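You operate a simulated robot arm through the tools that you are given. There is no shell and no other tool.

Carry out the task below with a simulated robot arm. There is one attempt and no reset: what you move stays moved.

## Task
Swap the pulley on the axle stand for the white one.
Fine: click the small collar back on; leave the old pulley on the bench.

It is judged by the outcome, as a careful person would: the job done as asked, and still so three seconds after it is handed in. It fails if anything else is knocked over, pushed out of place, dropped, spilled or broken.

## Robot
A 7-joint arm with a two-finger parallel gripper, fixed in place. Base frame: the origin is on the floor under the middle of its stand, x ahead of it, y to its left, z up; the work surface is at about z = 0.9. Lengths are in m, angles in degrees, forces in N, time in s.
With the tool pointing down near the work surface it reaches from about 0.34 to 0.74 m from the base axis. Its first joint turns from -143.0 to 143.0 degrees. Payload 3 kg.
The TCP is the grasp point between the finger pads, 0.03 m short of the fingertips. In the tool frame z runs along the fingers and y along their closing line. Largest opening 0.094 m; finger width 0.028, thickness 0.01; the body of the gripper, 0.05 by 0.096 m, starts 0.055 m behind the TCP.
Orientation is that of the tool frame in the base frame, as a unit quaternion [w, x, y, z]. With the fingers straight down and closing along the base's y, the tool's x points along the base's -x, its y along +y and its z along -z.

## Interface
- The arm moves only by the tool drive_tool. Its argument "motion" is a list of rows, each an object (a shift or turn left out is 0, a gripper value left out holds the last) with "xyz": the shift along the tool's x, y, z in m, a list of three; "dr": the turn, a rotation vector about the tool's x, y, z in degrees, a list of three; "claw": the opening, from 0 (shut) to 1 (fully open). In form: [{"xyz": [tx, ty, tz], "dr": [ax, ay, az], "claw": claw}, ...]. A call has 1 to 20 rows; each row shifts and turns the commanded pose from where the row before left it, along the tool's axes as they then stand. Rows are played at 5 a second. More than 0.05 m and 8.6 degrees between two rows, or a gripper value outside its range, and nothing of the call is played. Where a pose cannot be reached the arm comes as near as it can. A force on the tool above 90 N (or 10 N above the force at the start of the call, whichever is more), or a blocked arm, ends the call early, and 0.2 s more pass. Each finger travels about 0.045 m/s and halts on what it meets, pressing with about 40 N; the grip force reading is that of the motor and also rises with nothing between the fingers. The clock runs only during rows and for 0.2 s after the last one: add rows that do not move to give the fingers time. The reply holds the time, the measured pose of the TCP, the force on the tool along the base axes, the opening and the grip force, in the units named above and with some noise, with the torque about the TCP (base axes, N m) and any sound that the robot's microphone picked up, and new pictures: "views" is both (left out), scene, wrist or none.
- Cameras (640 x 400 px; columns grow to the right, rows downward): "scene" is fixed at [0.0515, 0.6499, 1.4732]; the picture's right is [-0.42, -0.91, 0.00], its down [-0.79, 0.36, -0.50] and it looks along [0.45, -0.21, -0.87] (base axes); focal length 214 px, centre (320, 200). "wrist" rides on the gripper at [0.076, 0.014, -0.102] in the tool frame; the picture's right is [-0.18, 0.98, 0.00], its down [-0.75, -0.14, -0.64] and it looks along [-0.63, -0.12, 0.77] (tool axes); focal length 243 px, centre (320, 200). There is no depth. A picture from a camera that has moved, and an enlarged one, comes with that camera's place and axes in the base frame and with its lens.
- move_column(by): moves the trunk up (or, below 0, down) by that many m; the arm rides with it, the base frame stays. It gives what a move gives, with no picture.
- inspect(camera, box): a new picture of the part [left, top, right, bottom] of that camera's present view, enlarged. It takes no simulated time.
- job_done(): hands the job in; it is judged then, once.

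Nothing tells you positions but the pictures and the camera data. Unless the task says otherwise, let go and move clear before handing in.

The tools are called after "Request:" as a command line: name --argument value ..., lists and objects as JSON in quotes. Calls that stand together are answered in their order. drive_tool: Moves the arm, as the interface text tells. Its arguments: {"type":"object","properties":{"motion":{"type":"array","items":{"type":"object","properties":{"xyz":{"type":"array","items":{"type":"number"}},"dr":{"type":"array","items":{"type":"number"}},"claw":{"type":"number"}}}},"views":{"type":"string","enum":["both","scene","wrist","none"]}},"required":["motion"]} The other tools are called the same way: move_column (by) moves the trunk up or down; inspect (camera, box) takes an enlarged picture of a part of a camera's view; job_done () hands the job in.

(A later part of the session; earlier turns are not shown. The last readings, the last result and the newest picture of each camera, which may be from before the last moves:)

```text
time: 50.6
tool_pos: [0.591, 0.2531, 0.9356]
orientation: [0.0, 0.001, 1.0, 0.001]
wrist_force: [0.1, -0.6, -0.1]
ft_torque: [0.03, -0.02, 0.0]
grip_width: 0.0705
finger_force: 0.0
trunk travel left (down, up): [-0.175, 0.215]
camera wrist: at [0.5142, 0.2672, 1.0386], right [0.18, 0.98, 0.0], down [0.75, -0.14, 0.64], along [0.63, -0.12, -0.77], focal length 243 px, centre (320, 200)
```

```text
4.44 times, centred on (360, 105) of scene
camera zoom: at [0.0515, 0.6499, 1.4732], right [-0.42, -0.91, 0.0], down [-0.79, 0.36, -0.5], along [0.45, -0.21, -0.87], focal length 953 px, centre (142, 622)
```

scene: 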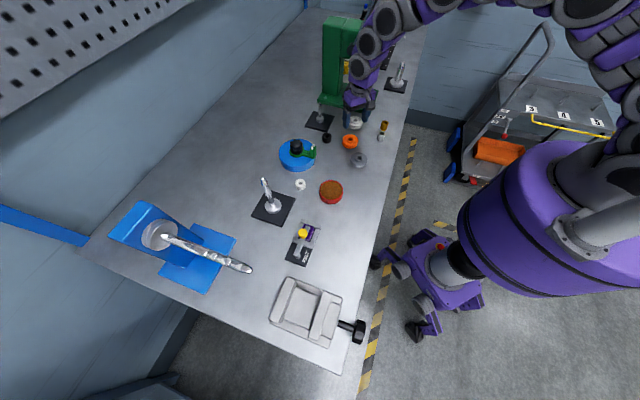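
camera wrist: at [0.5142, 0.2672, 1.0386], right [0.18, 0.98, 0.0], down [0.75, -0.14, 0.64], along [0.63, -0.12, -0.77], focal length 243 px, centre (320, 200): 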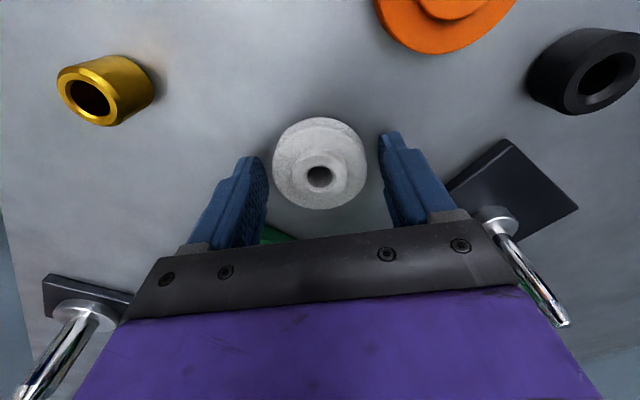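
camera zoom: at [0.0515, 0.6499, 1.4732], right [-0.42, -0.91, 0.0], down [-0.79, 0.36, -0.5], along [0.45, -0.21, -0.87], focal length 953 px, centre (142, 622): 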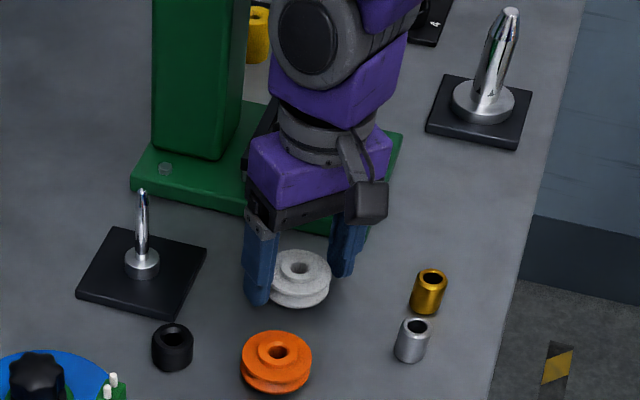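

The white pulley is centred. I'll lower 3 mm more and close.

Request:
drive_tool --motion '[{"xyz": [0, 0, 0.0015]}, {"xyz": [0, 0, 0.0015]}, {"claw": 0.62}, {}, {"claw": 0.4}, {}, {}, {}]' --views "wrist"

Request:
inspect --camera "wrist" --box '[220, 100, 420, 220]'

```text
time: 52.4
tool_pos: [0.5905, 0.2543, 0.9319]
orientation: [0.0, 0.0, 1.0, -0.001]
wrist_force: [0.2, 0.5, 1.4]
ft_torque: [0.01, 0.01, -0.03]
grip_width: 0.0535
finger_force: 39.5
trunk travel left (down, up): [-0.175, 0.215]
camera wrist: at [0.5132, 0.2672, 1.0353], right [0.18, 0.98, 0.0], down [0.75, -0.14, 0.64], along [0.63, -0.12, -0.77], focal length 243 px, centre (320, 200)
```

wrist: 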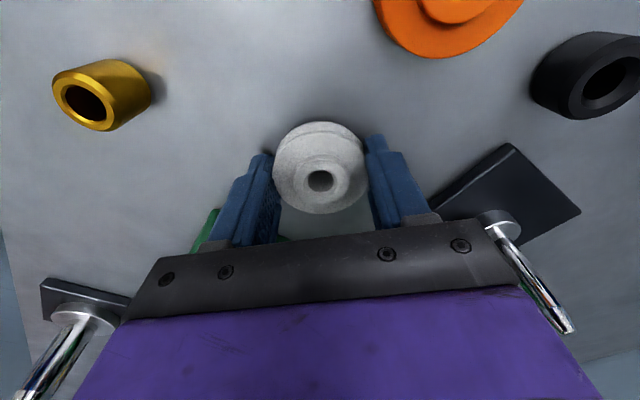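

```text
3.20 times, centred on (320, 160) of wrist
camera zoom: at [0.5132, 0.2672, 1.0353], right [0.18, 0.98, 0.0], down [0.75, -0.14, 0.64], along [0.63, -0.12, -0.77], focal length 776 px, centre (320, 328)
```

zoom: 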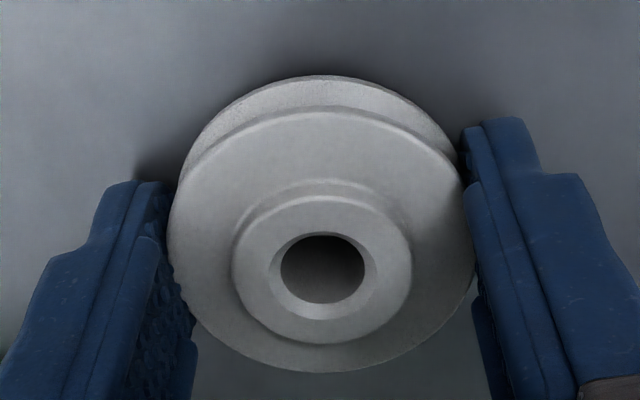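

The white pulley is gripped. I'll lift it, swinging away from the drill lever, and bring it above the axle.

Request:
drive_tool --motion '[{"xyz": [0, 0, -0.01]}, {"xyz": [0, 0, -0.02]}, {"xyz": [0, 0.012, -0.02]}, {"xyz": [0, 0.015, -0.025]}, {"xyz": [0, 0.02, -0.025]}, {"xyz": [0, 0.02, -0.015]}, {"xyz": [-0.025, 0.02, 0]}, {"xyz": [-0.025, 0.02, 0]}, {"xyz": [-0.02, 0.004, 0]}, {}, {}]' --views "both"

Request:
inspect --camera "wrist" --box '[230, 60, 410, 220]'

Request:
inspect --camera "scene" --box '[280, 70, 380, 145]'

```text
time: 54.8
tool_pos: [0.6631, 0.3634, 1.046]
orientation: [0.0, 0.0, 1.0, -0.001]
wrist_force: [-0.5, -0.4, -1.3]
ft_torque: [-0.01, 0.0, -0.01]
grip_width: 0.0533
finger_force: 39.3
trunk travel left (down, up): [-0.175, 0.215]
camera wrist: at [0.5856, 0.3769, 1.1493], right [0.18, 0.98, 0.0], down [0.75, -0.14, 0.64], along [0.63, -0.12, -0.77], focal length 243 px, centre (320, 200)
```

scene: 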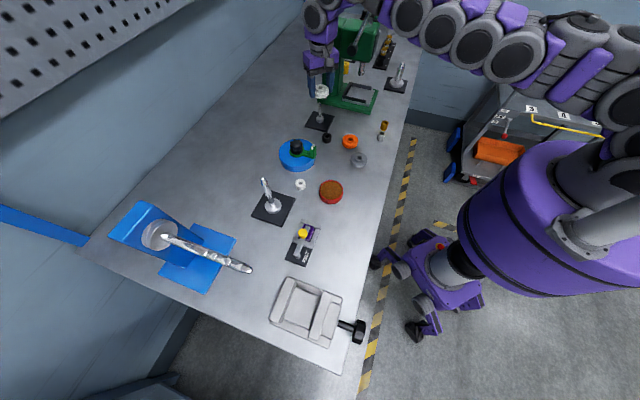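
wrist: 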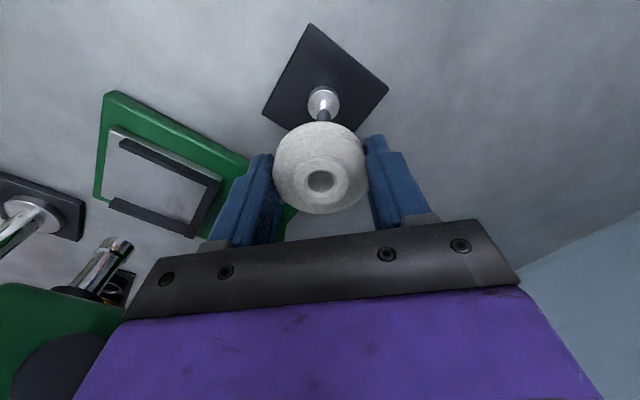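

```text
2.50 times, centred on (320, 140) of wrist
camera zoom: at [0.5856, 0.3769, 1.1493], right [0.18, 0.98, 0.0], down [0.75, -0.14, 0.64], along [0.63, -0.12, -0.77], focal length 606 px, centre (320, 350)
```

zoom: 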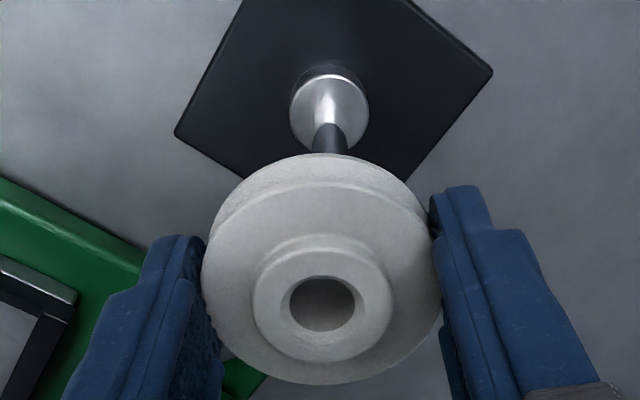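

```text
5.33 times, centred on (330, 108) of scene
camera zoom: at [0.0515, 0.6499, 1.4732], right [-0.42, -0.91, 0.0], down [-0.79, 0.36, -0.5], along [0.45, -0.21, -0.87], focal length 1144 px, centre (267, 693)
```

zoom: 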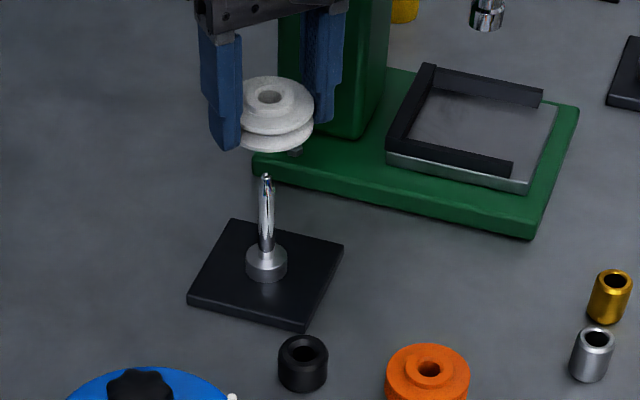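

The pulley is held just above the axle. Comparing the views, the axle is about 3.5 mm toward +y and well aligned in x, so I'll correct and lower gently until the tip enters the bore.

Request:
drive_tool --motion '[{"xyz": [0, 0.0034, 0]}, {"xyz": [0, 0, 0.01]}, {"xyz": [0, 0, 0.008]}, {}]' --views "both"

Request:
inspect --camera "wrist" --box '[230, 60, 410, 220]'

Request:
inspect --camera "scene" --box '[290, 75, 360, 135]'

```text
time: 55.8
tool_pos: [0.6616, 0.3676, 1.0289]
orientation: [0.0, 0.0, 1.0, 0.0]
wrist_force: [-0.5, 0.1, -0.7]
ft_torque: [0.01, -0.02, 0.02]
grip_width: 0.0529
finger_force: 39.6
trunk travel left (down, up): [-0.175, 0.215]
camera wrist: at [0.5844, 0.3815, 1.1319], right [0.18, 0.98, 0.0], down [0.75, -0.14, 0.64], along [0.63, -0.12, -0.77], focal length 243 px, centre (320, 200)
```

scene: 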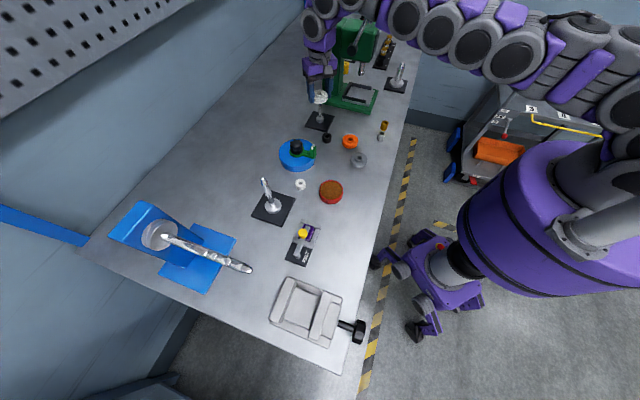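
wrist: 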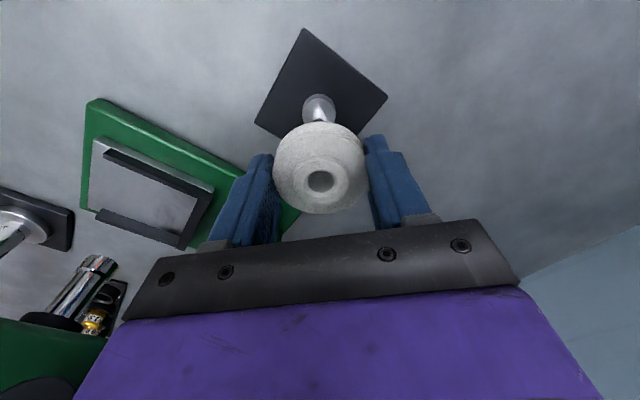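

```text
2.50 times, centred on (320, 140) of wrist
camera zoom: at [0.5844, 0.3815, 1.1319], right [0.18, 0.98, 0.0], down [0.75, -0.14, 0.64], along [0.63, -0.12, -0.77], focal length 606 px, centre (320, 350)
```

zoom: 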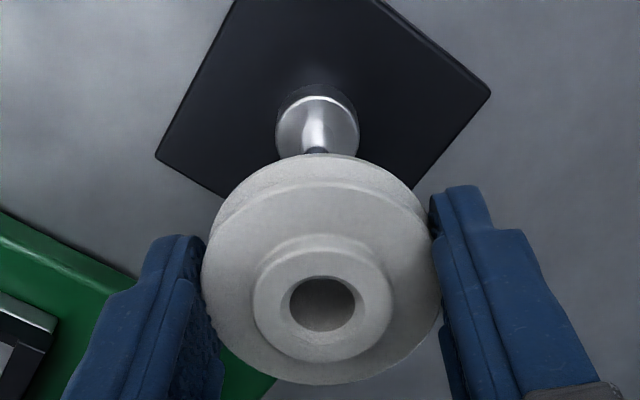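

```text
6.67 times, centred on (325, 105) of scene
camera zoom: at [0.0515, 0.6499, 1.4732], right [-0.42, -0.91, 0.0], down [-0.79, 0.36, -0.5], along [0.45, -0.21, -0.87], focal length 1430 px, centre (287, 833)
```

zoom: 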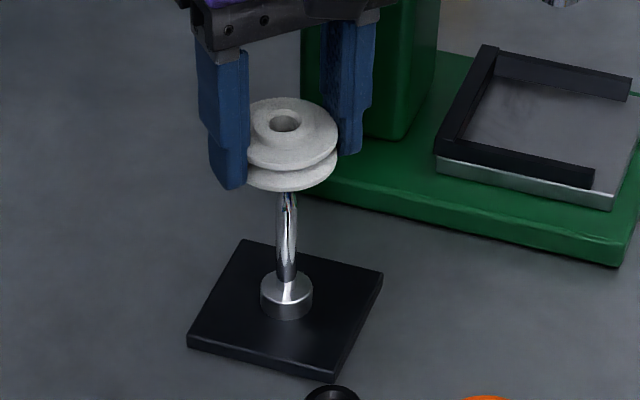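

The bore and axle line up in both views. I'll lower in short moves and check the forces as the tip enters.

Request:
drive_tool --motion '[{"xyz": [0, 0, 0.004]}, {"xyz": [0, 0, 0.004]}, {"xyz": [0, 0, 0.003]}, {}]' --views "none"

Request:
drive_tool --motion '[{"xyz": [0, 0, 0.003]}, {"xyz": [0, 0, 0.003]}, {}]' --views "none"

Request:
inspect --camera "scene" --box '[290, 75, 360, 135]'

Request:
inspect --camera "wrist" --box '[270, 120, 370, 220]'

```text
time: 56.8
tool_pos: [0.6603, 0.3686, 1.019]
orientation: [0.001, 0.0, 1.0, 0.001]
wrist_force: [0.2, 0.0, -1.1]
ft_torque: [0.03, -0.01, -0.03]
grip_width: 0.0534
finger_force: 39.7
trunk travel left (down, up): [-0.175, 0.215]
```

```text
time: 57.6
tool_pos: [0.6609, 0.3673, 1.0116]
orientation: [0.0, 0.0, 1.0, 0.0]
wrist_force: [0.4, -1.3, -1.2]
ft_torque: [0.0, 0.04, -0.02]
grip_width: 0.0532
finger_force: 39.7
trunk travel left (down, up): [-0.175, 0.215]
```

```text
6.67 times, centred on (325, 105) of scene
camera zoom: at [0.0515, 0.6499, 1.4732], right [-0.42, -0.91, 0.0], down [-0.79, 0.36, -0.5], along [0.45, -0.21, -0.87], focal length 1430 px, centre (287, 833)
```

zoom: 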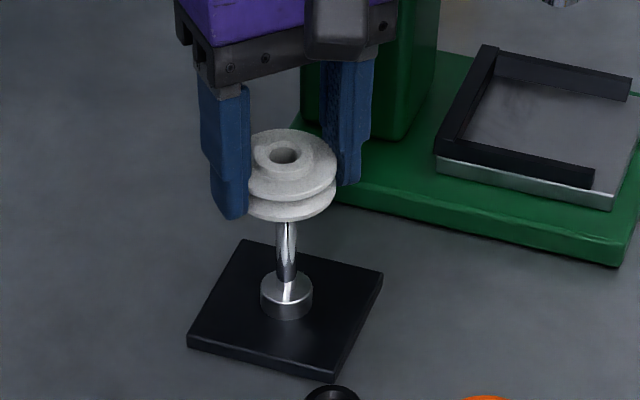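

```text
4.00 times, centred on (320, 170) of wrist
camera zoom: at [0.5841, 0.3814, 1.1144], right [0.18, 0.98, 0.0], down [0.75, -0.14, 0.64], along [0.63, -0.12, -0.77], focal length 970 px, centre (320, 320)
```

zoom: 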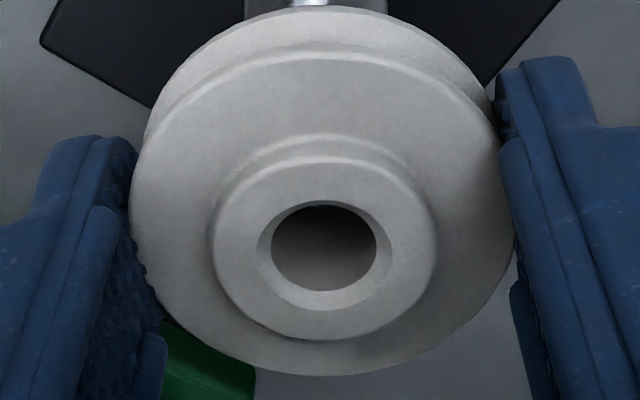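

Request:
drive_tool --motion '[{"xyz": [0, 0, 0.003]}, {"xyz": [0, 0, 0.003]}, {}]' --views "none"

Request:
drive_tool --motion '[{"xyz": [0, 0, 0.003]}, {"xyz": [0, 0, 0.003]}, {}]' --views "none"

Request:
inspect --camera "wrist" --box '[270, 120, 370, 220]'

Request:
inspect --camera "scene" --box '[290, 75, 360, 135]'

```text
time: 58.4
tool_pos: [0.6601, 0.3668, 1.0072]
orientation: [0.0, 0.0, 1.0, 0.0]
wrist_force: [-0.4, -0.5, -1.8]
ft_torque: [0.01, 0.02, -0.03]
grip_width: 0.0532
finger_force: 39.8
trunk travel left (down, up): [-0.175, 0.215]
```

```text
time: 59.2
tool_pos: [0.6611, 0.3683, 0.9997]
orientation: [0.0, 0.0, 1.0, 0.0]
wrist_force: [0.5, -1.9, -0.6]
ft_torque: [-0.04, 0.01, -0.05]
grip_width: 0.0532
finger_force: 40.0
trunk travel left (down, up): [-0.175, 0.215]
```

```text
4.00 times, centred on (320, 170) of wrist
camera zoom: at [0.5839, 0.3815, 1.1027], right [0.18, 0.98, 0.0], down [0.75, -0.14, 0.64], along [0.63, -0.12, -0.77], focal length 970 px, centre (320, 320)
```

zoom: 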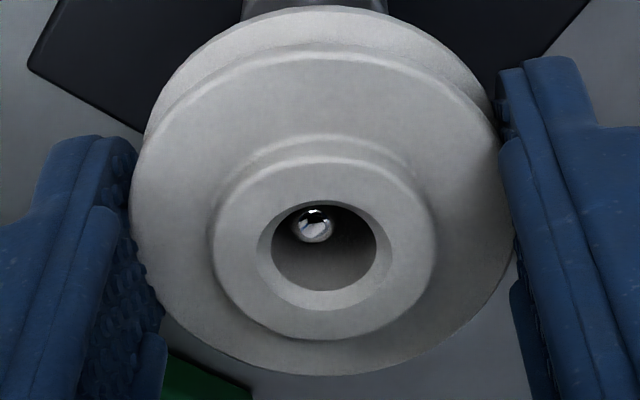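

```text
6.67 times, centred on (325, 105) of scene
camera zoom: at [0.0515, 0.6499, 1.4732], right [-0.42, -0.91, 0.0], down [-0.79, 0.36, -0.5], along [0.45, -0.21, -0.87], focal length 1430 px, centre (287, 833)
```

zoom: 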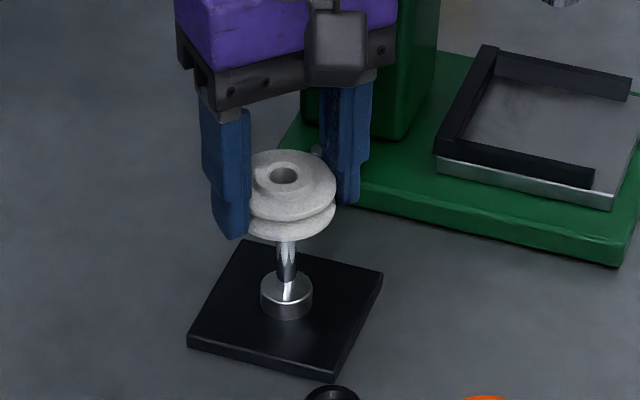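

The axle tip is visible inside the bore, about 1 mm left and possibly a couple of millimetres toward +x. I'll nudge and keep lowering.

Request:
drive_tool --motion '[{"xyz": [-0.0015, -0.001, 0]}, {"xyz": [0, 0, 0.004]}, {"xyz": [0, 0, 0.004]}, {}]' --views "none"

Request:
inspect --camera "wrist" --box '[270, 120, 370, 220]'

```text
time: 60.2
tool_pos: [0.6615, 0.3682, 0.9926]
orientation: [0.0, 0.0, 1.0, 0.001]
wrist_force: [0.1, 0.4, -0.9]
ft_torque: [0.02, -0.01, -0.01]
grip_width: 0.0534
finger_force: 40.3
trunk travel left (down, up): [-0.175, 0.215]
```

```text
4.00 times, centred on (320, 170) of wrist
camera zoom: at [0.5848, 0.3811, 1.0952], right [0.18, 0.98, 0.0], down [0.75, -0.14, 0.64], along [0.63, -0.12, -0.77], focal length 970 px, centre (320, 320)
```

zoom: 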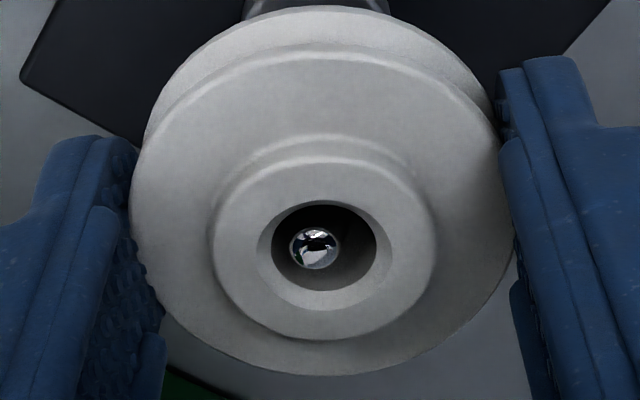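

The tip is near hub level: about 1 mm left and 1.5 mm toward +x of centre. Another small nudge, then continue down.

Request:
drive_tool --motion '[{"xyz": [-0.0015, -0.0012, 0]}, {"xyz": [0, 0, 0.004]}, {"xyz": [0, 0, 0.004]}, {}]' --views "none"

Request:
inspect --camera "wrist" --box '[270, 120, 370, 220]'

Request:
inspect --camera "scene" --box '[290, 75, 360, 135]'

```text
time: 61.2
tool_pos: [0.6625, 0.3666, 0.9847]
orientation: [0.001, 0.0, 1.0, -0.001]
wrist_force: [-9.3, -2.8, 0.7]
ft_torque: [-0.06, 0.15, -0.02]
grip_width: 0.0531
finger_force: 40.1
trunk travel left (down, up): [-0.175, 0.215]
```

```text
4.00 times, centred on (320, 170) of wrist
camera zoom: at [0.5856, 0.3796, 1.0872], right [0.18, 0.98, 0.0], down [0.75, -0.14, 0.64], along [0.63, -0.12, -0.77], focal length 970 px, centre (320, 320)
```

zoom: 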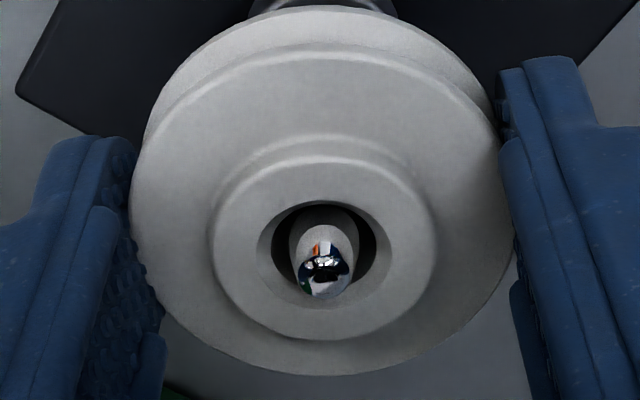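

```text
6.67 times, centred on (325, 105) of scene
camera zoom: at [0.0515, 0.6499, 1.4732], right [-0.42, -0.91, 0.0], down [-0.79, 0.36, -0.5], along [0.45, -0.21, -0.87], focal length 1430 px, centre (287, 833)
```

zoom: 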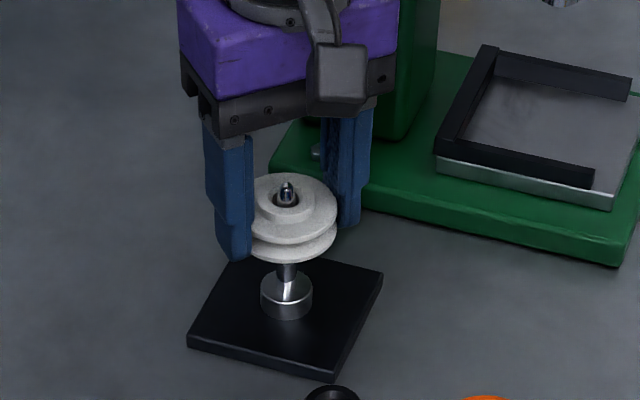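

The axle now pushes the tool toward -x with about 9 N, so that nudge was too much. I'll back off 2 mm in x and recheck before going lower.

Request:
drive_tool --motion '[{"xyz": [0.002, -0.0003, 0]}, {}]' --views "none"

Request:
inspect --camera "wrist" --box '[270, 120, 370, 220]'

```text
time: 61.8
tool_pos: [0.6617, 0.3656, 0.9861]
orientation: [0.001, 0.0, 1.0, 0.0]
wrist_force: [-1.5, 3.7, -1.2]
ft_torque: [0.05, 0.0, 0.03]
grip_width: 0.0536
finger_force: 39.8
trunk travel left (down, up): [-0.175, 0.215]
```

```text
4.00 times, centred on (320, 170) of wrist
camera zoom: at [0.5848, 0.3789, 1.0878], right [0.18, 0.98, 0.0], down [0.75, -0.14, 0.64], along [0.63, -0.12, -0.77], focal length 970 px, centre (320, 320)
```

zoom: 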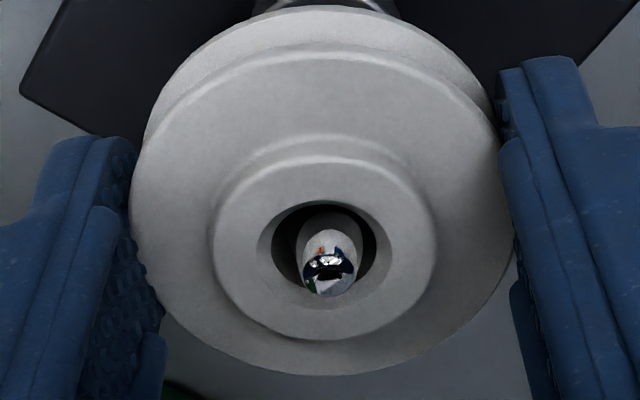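

Request:
drive_tool --motion '[{"xyz": [0.0003, 0.001, 0]}, {}]' --views "none"

Request:
drive_tool --motion '[{"xyz": [0, 0, 0.003]}, {"xyz": [0, 0, 0.003]}, {}]' --views "none"

Request:
inspect --camera "wrist" --box '[270, 120, 370, 220]'

```text
time: 62.4
tool_pos: [0.6605, 0.3661, 0.9842]
orientation: [0.0, 0.001, 1.0, 0.0]
wrist_force: [0.1, 0.0, -1.0]
ft_torque: [0.02, 0.0, -0.01]
grip_width: 0.0532
finger_force: 39.9
trunk travel left (down, up): [-0.175, 0.215]
```

```text
time: 63.2
tool_pos: [0.6606, 0.3654, 0.9785]
orientation: [0.001, 0.0, 1.0, 0.0]
wrist_force: [0.1, 1.1, -0.7]
ft_torque: [0.0, 0.0, -0.02]
grip_width: 0.0535
finger_force: 39.7
trunk travel left (down, up): [-0.175, 0.215]
```

```text
4.00 times, centred on (320, 170) of wrist
camera zoom: at [0.584, 0.3789, 1.081], right [0.18, 0.98, 0.0], down [0.75, -0.14, 0.64], along [0.63, -0.12, -0.77], focal length 970 px, centre (320, 320)
```

zoom: 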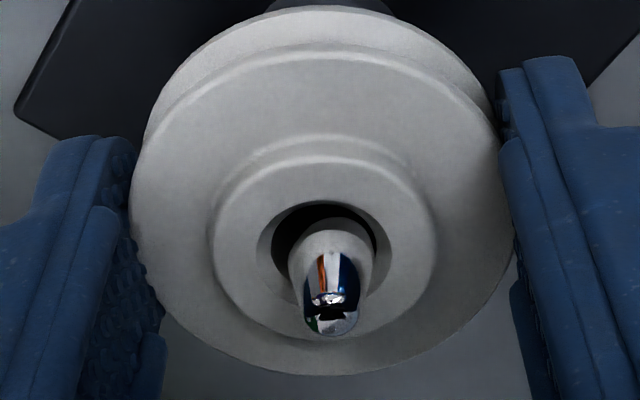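

Nearly no force; the axle sits slightly right in the bore. I'll shift 1 mm in +y and continue down.

Request:
drive_tool --motion '[{"xyz": [0, 0.001, 0]}, {"xyz": [0, 0, 0.003]}, {"xyz": [0, 0, 0.003]}, {}]' --views "none"

Request:
inspect --camera "wrist" --box '[270, 120, 370, 220]'

Request:
inspect --camera "scene" --box '[290, 75, 360, 135]'

```text
time: 64.2
tool_pos: [0.66, 0.3673, 0.972]
orientation: [-0.001, 0.0, 1.0, 0.001]
wrist_force: [-0.6, 0.3, -0.6]
ft_torque: [0.0, -0.03, -0.01]
grip_width: 0.0534
finger_force: 40.0
trunk travel left (down, up): [-0.175, 0.215]
```

```text
4.00 times, centred on (320, 170) of wrist
camera zoom: at [0.584, 0.3804, 1.0743], right [0.18, 0.98, 0.0], down [0.75, -0.14, 0.64], along [0.63, -0.12, -0.77], focal length 970 px, centre (320, 320)
```

zoom: 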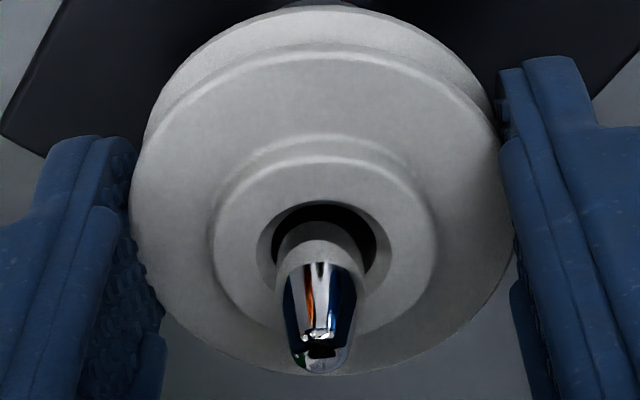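

```text
6.67 times, centred on (325, 105) of scene
camera zoom: at [0.0515, 0.6499, 1.4732], right [-0.42, -0.91, 0.0], down [-0.79, 0.36, -0.5], along [0.45, -0.21, -0.87], focal length 1430 px, centre (287, 833)
```

zoom: 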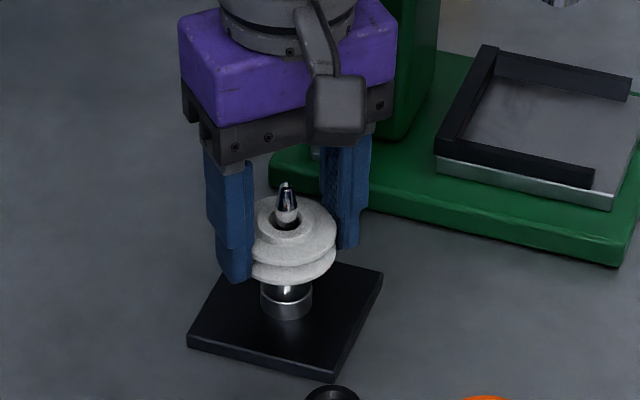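

Good alignment and no side force. I'll keep lowering toward the seat, at about z 0.954.

Request:
drive_tool --motion '[{"xyz": [0, 0, 0.004]}, {"xyz": [0, 0, 0.004]}, {"xyz": [0, 0, 0.003]}, {}]' --views "none"

Request:
inspect --camera "wrist" --box '[270, 120, 370, 220]'

Request:
inspect --camera "scene" --box '[290, 75, 360, 135]'

```text
time: 65.2
tool_pos: [0.6615, 0.3675, 0.9611]
orientation: [0.0, 0.0, 1.0, -0.001]
wrist_force: [-0.4, -0.2, -1.5]
ft_torque: [-0.01, 0.03, 0.01]
grip_width: 0.0535
finger_force: 39.8
trunk travel left (down, up): [-0.175, 0.215]
```

```text
4.00 times, centred on (320, 170) of wrist
camera zoom: at [0.5838, 0.3805, 1.0644], right [0.18, 0.98, 0.0], down [0.75, -0.14, 0.64], along [0.63, -0.12, -0.77], focal length 970 px, centre (320, 320)
```

zoom: 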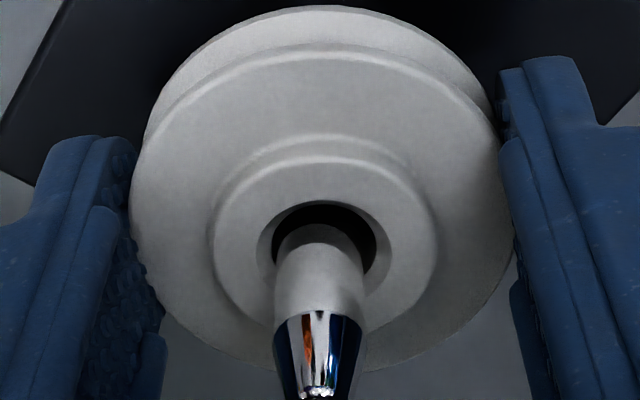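

```text
6.67 times, centred on (325, 105) of scene
camera zoom: at [0.0515, 0.6499, 1.4732], right [-0.42, -0.91, 0.0], down [-0.79, 0.36, -0.5], along [0.45, -0.21, -0.87], focal length 1430 px, centre (287, 833)
```

zoom: 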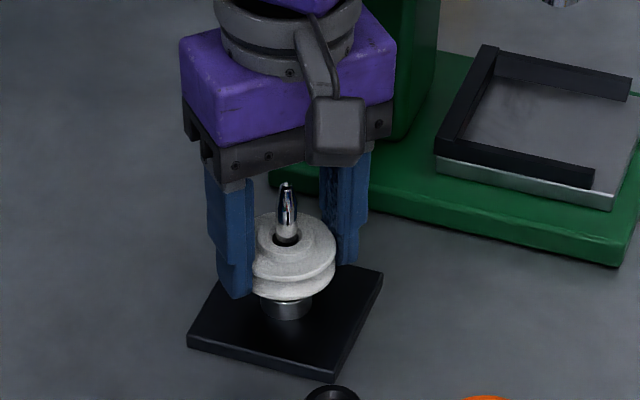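

Request:
drive_tool --motion '[{"xyz": [0, 0, 0.002]}, {"xyz": [0, 0, 0.002]}, {}]' --views "none"

Request:
drive_tool --motion '[{"xyz": [0, 0, 0.0015]}, {}]' --views "none"

Request:
drive_tool --motion '[{"xyz": [0, 0, 0.001]}, {}]' --views "none"

```text
time: 66.0
tool_pos: [0.6609, 0.3675, 0.9572]
orientation: [0.0, 0.0, 1.0, 0.0]
wrist_force: [-0.4, 0.0, -1.2]
ft_torque: [-0.04, -0.01, 0.0]
grip_width: 0.0535
finger_force: 40.6
trunk travel left (down, up): [-0.175, 0.215]
```

```text
time: 66.6
tool_pos: [0.6616, 0.3668, 0.957]
orientation: [0.0, 0.0, 1.0, 0.001]
wrist_force: [-0.5, 0.8, -0.6]
ft_torque: [0.0, 0.0, 0.0]
grip_width: 0.0532
finger_force: 39.7
trunk travel left (down, up): [-0.175, 0.215]
```

```text
time: 67.2
tool_pos: [0.6614, 0.3673, 0.9565]
orientation: [0.0, 0.001, 1.0, 0.0]
wrist_force: [-0.5, -0.3, -1.0]
ft_torque: [0.01, 0.03, 0.02]
grip_width: 0.0531
finger_force: 40.0
trunk travel left (down, up): [-0.175, 0.215]
```

Request:
drive_tool --motion '[{"xyz": [0, 0, 0.001]}, {}]' --views "none"

Request:
drive_tool --motion '[{"xyz": [0, 0, 0.001]}, {}]' --views "none"

Request:
inspect --camera "scene" --box '[290, 75, 360, 135]'

```text
time: 67.8
tool_pos: [0.6616, 0.3678, 0.9547]
orientation: [0.0, -0.001, 1.0, 0.0]
wrist_force: [-0.7, -0.4, -1.4]
ft_torque: [0.0, 0.0, -0.03]
grip_width: 0.0534
finger_force: 40.0
trunk travel left (down, up): [-0.175, 0.215]
```

```text
time: 68.4
tool_pos: [0.6613, 0.3672, 0.9551]
orientation: [0.0, -0.001, 1.0, 0.0]
wrist_force: [-0.3, 0.4, 0.5]
ft_torque: [-0.01, 0.02, -0.01]
grip_width: 0.0534
finger_force: 40.5
trunk travel left (down, up): [-0.175, 0.215]
```

```text
6.67 times, centred on (325, 105) of scene
camera zoom: at [0.0515, 0.6499, 1.4732], right [-0.42, -0.91, 0.0], down [-0.79, 0.36, -0.5], along [0.45, -0.21, -0.87], focal length 1430 px, centre (287, 833)
```

zoom: 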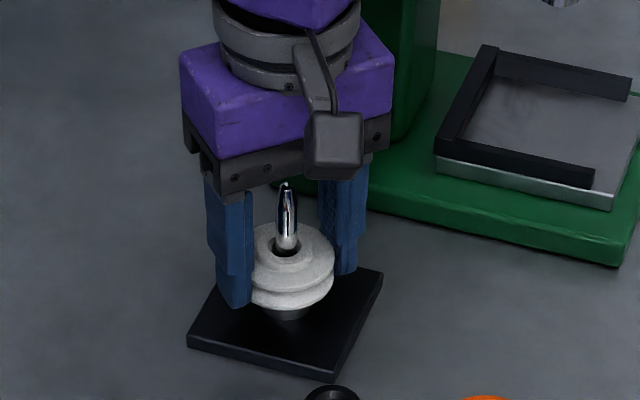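

Request:
drive_tool --motion '[{"xyz": [0, 0, 0.001]}, {}]' --views "none"

Request:
drive_tool --motion '[{"xyz": [0, 0, 0.001]}, {}]' --views "none"

```text
time: 69.0
tool_pos: [0.6625, 0.3666, 0.955]
orientation: [0.001, 0.0, 1.0, 0.001]
wrist_force: [-0.1, -0.1, 9.3]
ft_torque: [-0.11, 0.11, 0.0]
grip_width: 0.0533
finger_force: 39.9
trunk travel left (down, up): [-0.175, 0.215]
```

```text
time: 69.6
tool_pos: [0.661, 0.367, 0.9548]
orientation: [0.002, -0.001, 1.0, 0.002]
wrist_force: [4.9, 1.1, 30.0]
ft_torque: [-0.16, 0.12, 0.05]
grip_width: 0.0531
finger_force: 39.9
trunk travel left (down, up): [-0.175, 0.215]
```

The pulley is on its seat (30 N upward). I'll relieve the pressure and open.

Request:
drive_tool --motion '[{"xyz": [0, 0, -0.0015]}, {}, {"claw": 0.6}, {}, {"claw": 0.7}, {}, {"claw": 0.9}, {}, {}]' --views "both"

Request:
inspect --camera "wrist" --box '[220, 80, 420, 240]'

Request:
inspect --camera "scene" --box '[290, 75, 360, 135]'

```text
time: 71.6
tool_pos: [0.6617, 0.3675, 0.952]
orientation: [0.0, 0.0, 1.0, 0.0]
wrist_force: [-0.3, 0.5, -1.0]
ft_torque: [0.0, 0.01, -0.03]
grip_width: 0.0845
finger_force: 0.2
trunk travel left (down, up): [-0.175, 0.215]
camera wrist: at [0.5843, 0.3813, 1.0549], right [0.18, 0.98, 0.0], down [0.75, -0.14, 0.64], along [0.63, -0.12, -0.77], focal length 243 px, centre (320, 200)
```

scene: 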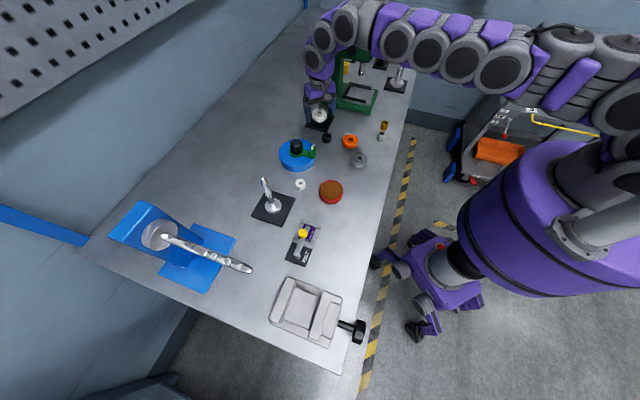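
wrist: 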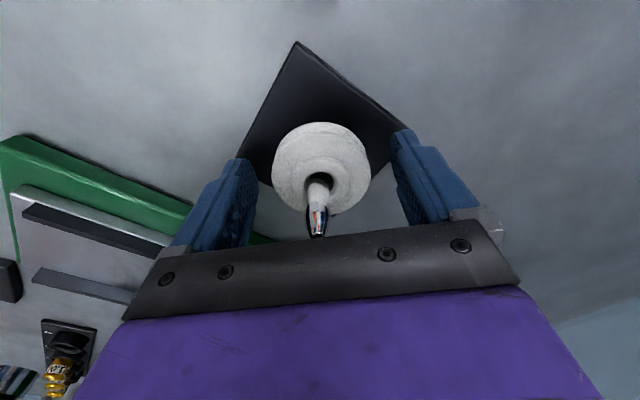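

```text
2.50 times, centred on (320, 160) of wrist
camera zoom: at [0.5843, 0.3813, 1.0549], right [0.18, 0.98, 0.0], down [0.75, -0.14, 0.64], along [0.63, -0.12, -0.77], focal length 606 px, centre (320, 300)
```

zoom: 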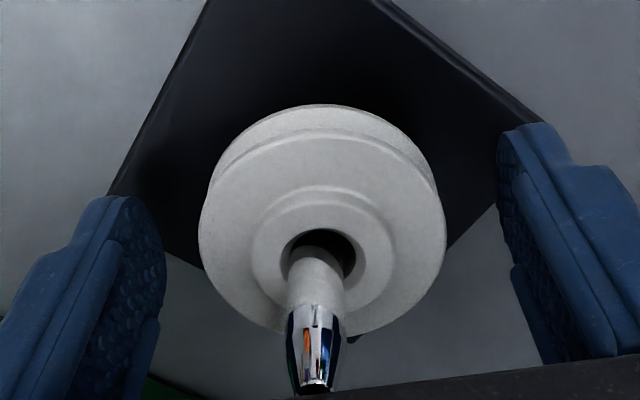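

```text
6.67 times, centred on (325, 105) of scene
camera zoom: at [0.0515, 0.6499, 1.4732], right [-0.42, -0.91, 0.0], down [-0.79, 0.36, -0.5], along [0.45, -0.21, -0.87], focal length 1430 px, centre (287, 833)
```

zoom: 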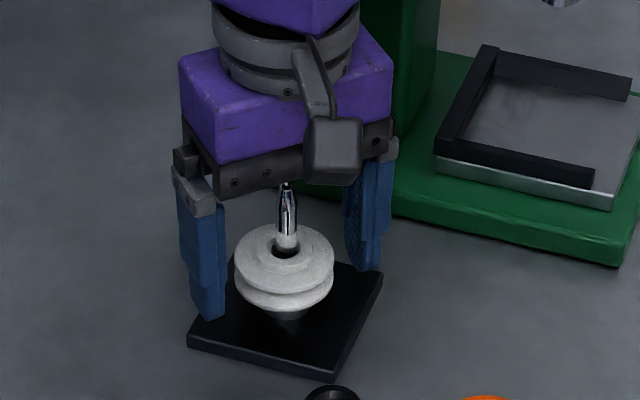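

The white pulley is seated on the stand. Now I'll rise straight up and return to the collar near (0.5645, 0.385).

Request:
drive_tool --motion '[{"xyz": [0, 0, -0.02], "claw": 1.0}, {"xyz": [0, 0, -0.03]}, {"xyz": [0, 0, -0.03]}, {"xyz": [0, 0, -0.02]}, {"xyz": [0.022, 0.004, 0]}, {"xyz": [0.025, 0.005, 0]}, {"xyz": [0.025, 0.005, 0]}, {"xyz": [0.025, 0.004, 0]}, {"xyz": [0, 0, 0.03]}, {"xyz": [0, 0, 0.03]}, {}, {}]' --views "both"

Request:
inspect --camera "wrist" --box '[230, 80, 410, 200]'

Request:
inspect --camera "scene" --box '[290, 85, 390, 165]'

```text
time: 74.2
tool_pos: [0.5618, 0.3849, 0.9906]
orientation: [0.0, 0.0, 1.0, 0.0]
wrist_force: [-0.1, 0.5, -0.4]
ft_torque: [-0.04, 0.0, -0.01]
grip_width: 0.0939
finger_force: 0.0
trunk travel left (down, up): [-0.175, 0.215]
camera wrist: at [0.4854, 0.3978, 1.0938], right [0.18, 0.98, 0.0], down [0.75, -0.14, 0.64], along [0.63, -0.12, -0.77], focal length 243 px, centre (320, 200)
```

scene: 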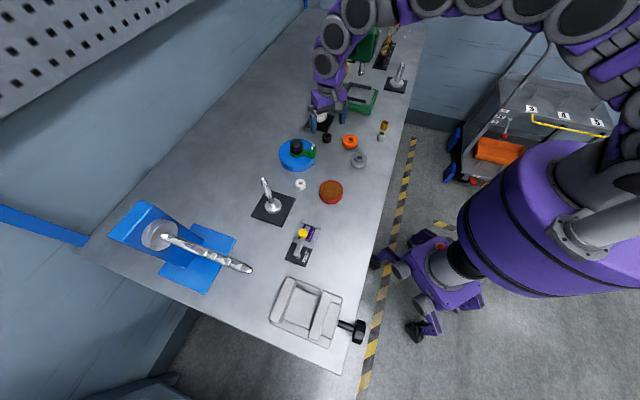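
wrist: 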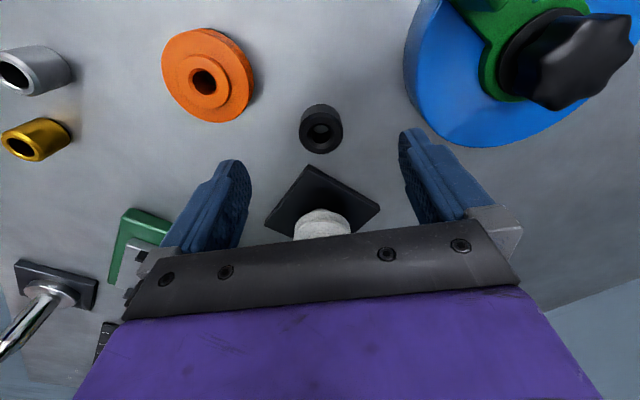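

```text
3.33 times, centred on (320, 140) of wrist
camera zoom: at [0.4854, 0.3978, 1.0938], right [0.18, 0.98, 0.0], down [0.75, -0.14, 0.64], along [0.63, -0.12, -0.77], focal length 809 px, centre (320, 400)
```

zoom: 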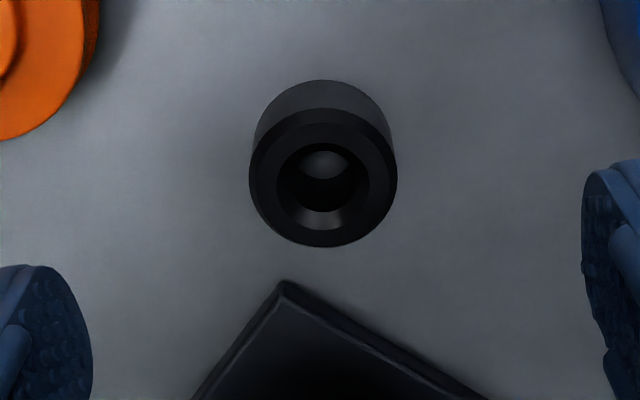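

```text
5.00 times, centred on (340, 125) of scene
camera zoom: at [0.0515, 0.6499, 1.4732], right [-0.42, -0.91, 0.0], down [-0.79, 0.36, -0.5], along [0.45, -0.21, -0.87], focal length 1072 px, centre (220, 575)
```

zoom: 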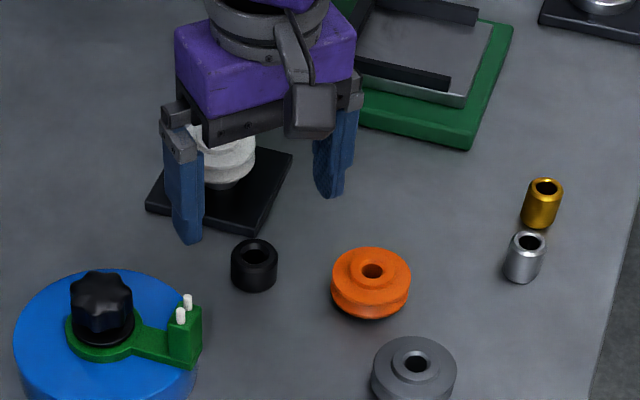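

The collar is directly below the tool, within 1 mm. I'll narrow the fingers, descend around it, then check.

Request:
drive_tool --motion '[{"xyz": [0, 0.0007, 0], "claw": 0.55}, {}, {}, {"xyz": [0, 0, 0.015]}, {"xyz": [0, 0, 0.015]}, {"xyz": [0, 0, 0.015]}, {"xyz": [0, 0, 0.008]}, {}]' --views "wrist"

Request:
inspect --camera "wrist" --box '[230, 80, 410, 200]'

```text
time: 76.0
tool_pos: [0.5637, 0.3856, 0.9386]
orientation: [0.0, 0.0, 1.0, 0.0]
wrist_force: [0.2, 0.3, 0.4]
ft_torque: [-0.01, 0.01, 0.03]
grip_width: 0.0519
finger_force: 0.1
trunk travel left (down, up): [-0.175, 0.215]
camera wrist: at [0.4868, 0.3991, 1.0413], right [0.18, 0.98, 0.0], down [0.75, -0.14, 0.64], along [0.63, -0.12, -0.77], focal length 243 px, centre (320, 200)
```

wrist: 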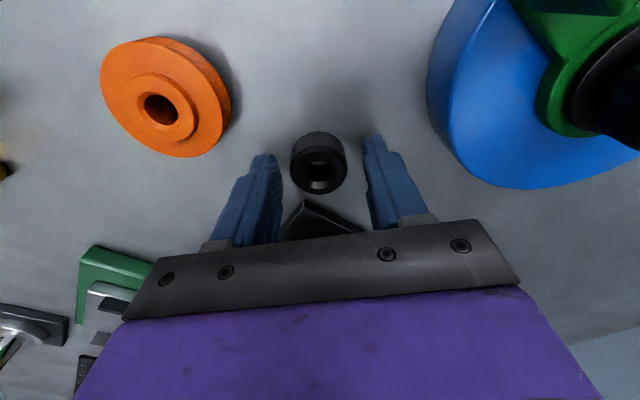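

```text
3.33 times, centred on (320, 140) of wrist
camera zoom: at [0.4868, 0.3991, 1.0413], right [0.18, 0.98, 0.0], down [0.75, -0.14, 0.64], along [0.63, -0.12, -0.77], focal length 809 px, centre (320, 400)
```

zoom: 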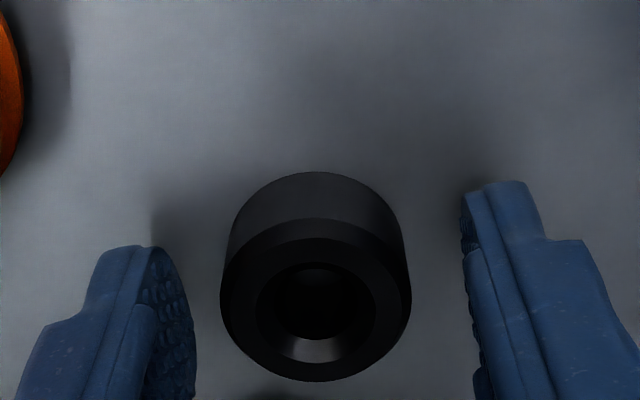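

The collar is between the fingers. I'll lower 5 mm more and grip it.

Request:
drive_tool --motion '[{"xyz": [0, -0.0007, 0.003]}, {"xyz": [0, 0, 0.0025]}, {"claw": 0.4}, {}, {"claw": 0.1}, {}, {}, {}]' --views "wrist"

Request:
inspect --camera "wrist" --box '[230, 80, 410, 200]'

```text
time: 77.8
tool_pos: [0.5626, 0.386, 0.9341]
orientation: [0.0, 0.0, 1.0, -0.001]
wrist_force: [-0.2, 0.6, 0.0]
ft_torque: [0.01, 0.01, 0.0]
grip_width: 0.0313
finger_force: 39.6
trunk travel left (down, up): [-0.175, 0.215]
camera wrist: at [0.4865, 0.3991, 1.0366], right [0.18, 0.98, 0.0], down [0.75, -0.14, 0.64], along [0.63, -0.12, -0.77], focal length 243 px, centre (320, 200)
```

wrist: 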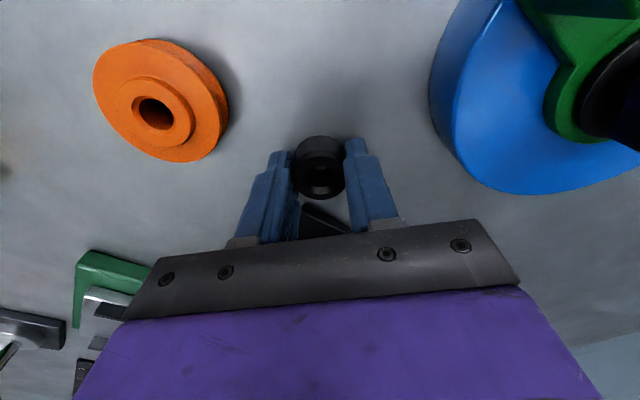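

```text
3.33 times, centred on (320, 140) of wrist
camera zoom: at [0.4865, 0.3991, 1.0366], right [0.18, 0.98, 0.0], down [0.75, -0.14, 0.64], along [0.63, -0.12, -0.77], focal length 809 px, centre (320, 400)
```

zoom: 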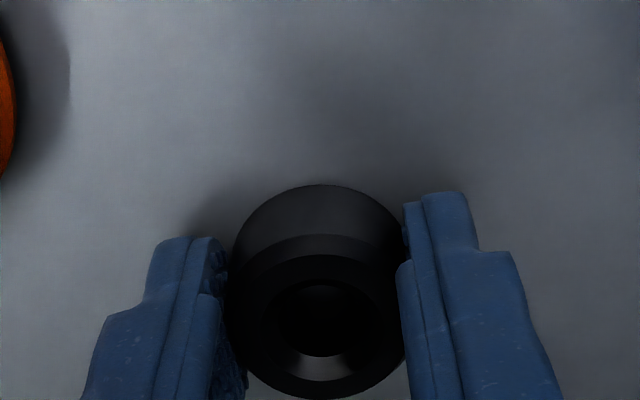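

The collar is firmly gripped. I'll lift it and bring it above the axle.

Request:
drive_tool --motion '[{"xyz": [0, 0, -0.016]}, {"xyz": [0, 0, -0.03]}, {"xyz": [0, 0, -0.035]}, {"xyz": [0, 0, -0.033]}, {"xyz": [-0.025, -0.005, 0]}, {"xyz": [-0.025, -0.005, 0]}, {"xyz": [-0.025, -0.005, 0]}, {"xyz": [-0.022, -0.004, 0]}, {}, {}, {}]' --views "both"

Request:
inspect --camera "wrist" --box '[230, 60, 410, 220]'

Request:
inspect --camera "scene" --box '[290, 75, 360, 135]'

```text
time: 80.2
tool_pos: [0.6596, 0.3644, 1.047]
orientation: [0.0, 0.0, 1.0, 0.0]
wrist_force: [0.6, -0.1, 0.2]
ft_torque: [0.03, 0.0, -0.01]
grip_width: 0.0312
finger_force: 39.3
trunk travel left (down, up): [-0.175, 0.215]
camera wrist: at [0.5815, 0.3787, 1.1499], right [0.18, 0.98, 0.0], down [0.75, -0.14, 0.64], along [0.63, -0.12, -0.77], focal length 243 px, centre (320, 200)
```

scene: 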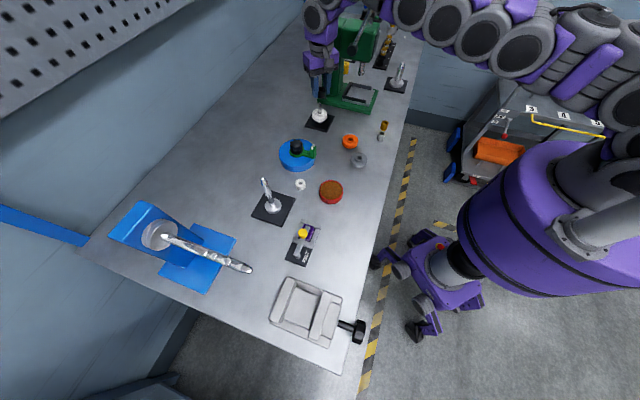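
wrist: 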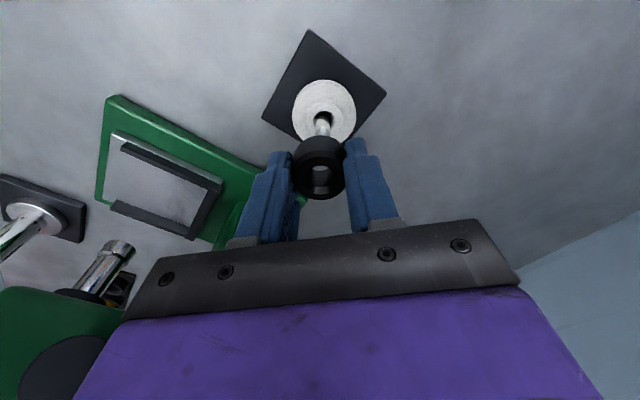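

```text
2.50 times, centred on (320, 140) of wrist
camera zoom: at [0.5815, 0.3787, 1.1499], right [0.18, 0.98, 0.0], down [0.75, -0.14, 0.64], along [0.63, -0.12, -0.77], focal length 606 px, centre (320, 350)
```

zoom: 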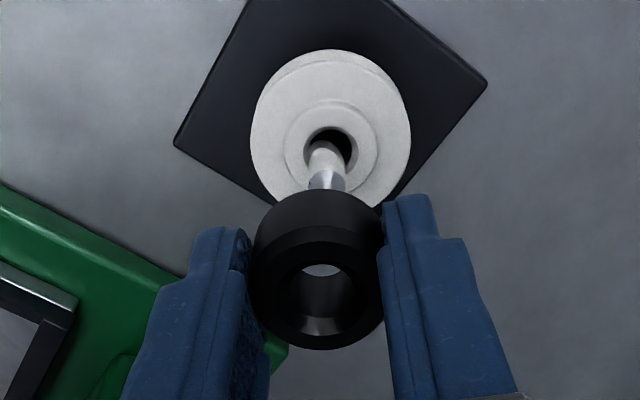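

```text
6.67 times, centred on (325, 105) of scene
camera zoom: at [0.0515, 0.6499, 1.4732], right [-0.42, -0.91, 0.0], down [-0.79, 0.36, -0.5], along [0.45, -0.21, -0.87], focal length 1430 px, centre (287, 833)
```

zoom: 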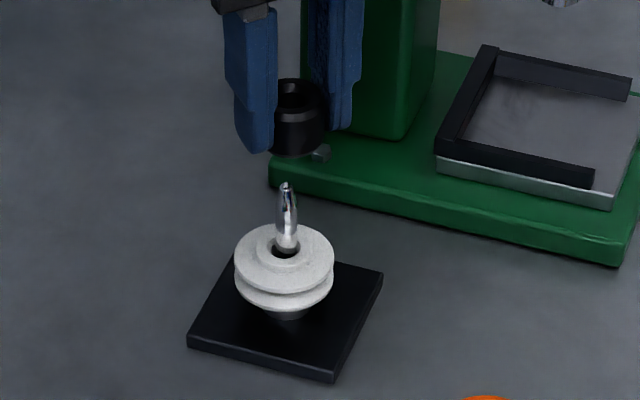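

The collar is over the axle but looks a millimetre or two off. I'll zoom in tighter from both cameras before lowering.

Request:
inspect --camera "scene" --box '[305, 80, 345, 120]'

Request:
inspect --camera "wrist" --box '[280, 80, 360, 210]'

```text
10.00 times, centred on (325, 100) of scene
camera zoom: at [0.0515, 0.6499, 1.4732], right [-0.42, -0.91, 0.0], down [-0.79, 0.36, -0.5], along [0.45, -0.21, -0.87], focal length 2145 px, centre (270, 1200)
```

zoom: 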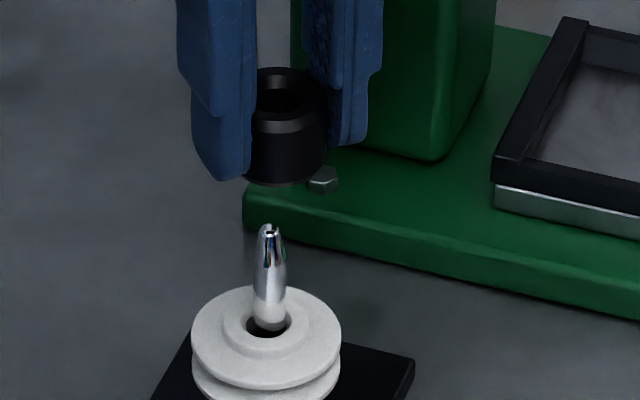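

```text
3.08 times, centred on (320, 145) of wrist
camera zoom: at [0.5815, 0.3787, 1.1499], right [0.18, 0.98, 0.0], down [0.75, -0.14, 0.64], along [0.63, -0.12, -0.77], focal length 746 px, centre (320, 369)
```

zoom: 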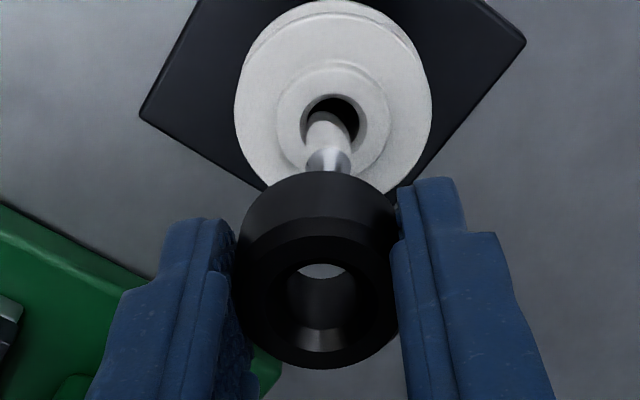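

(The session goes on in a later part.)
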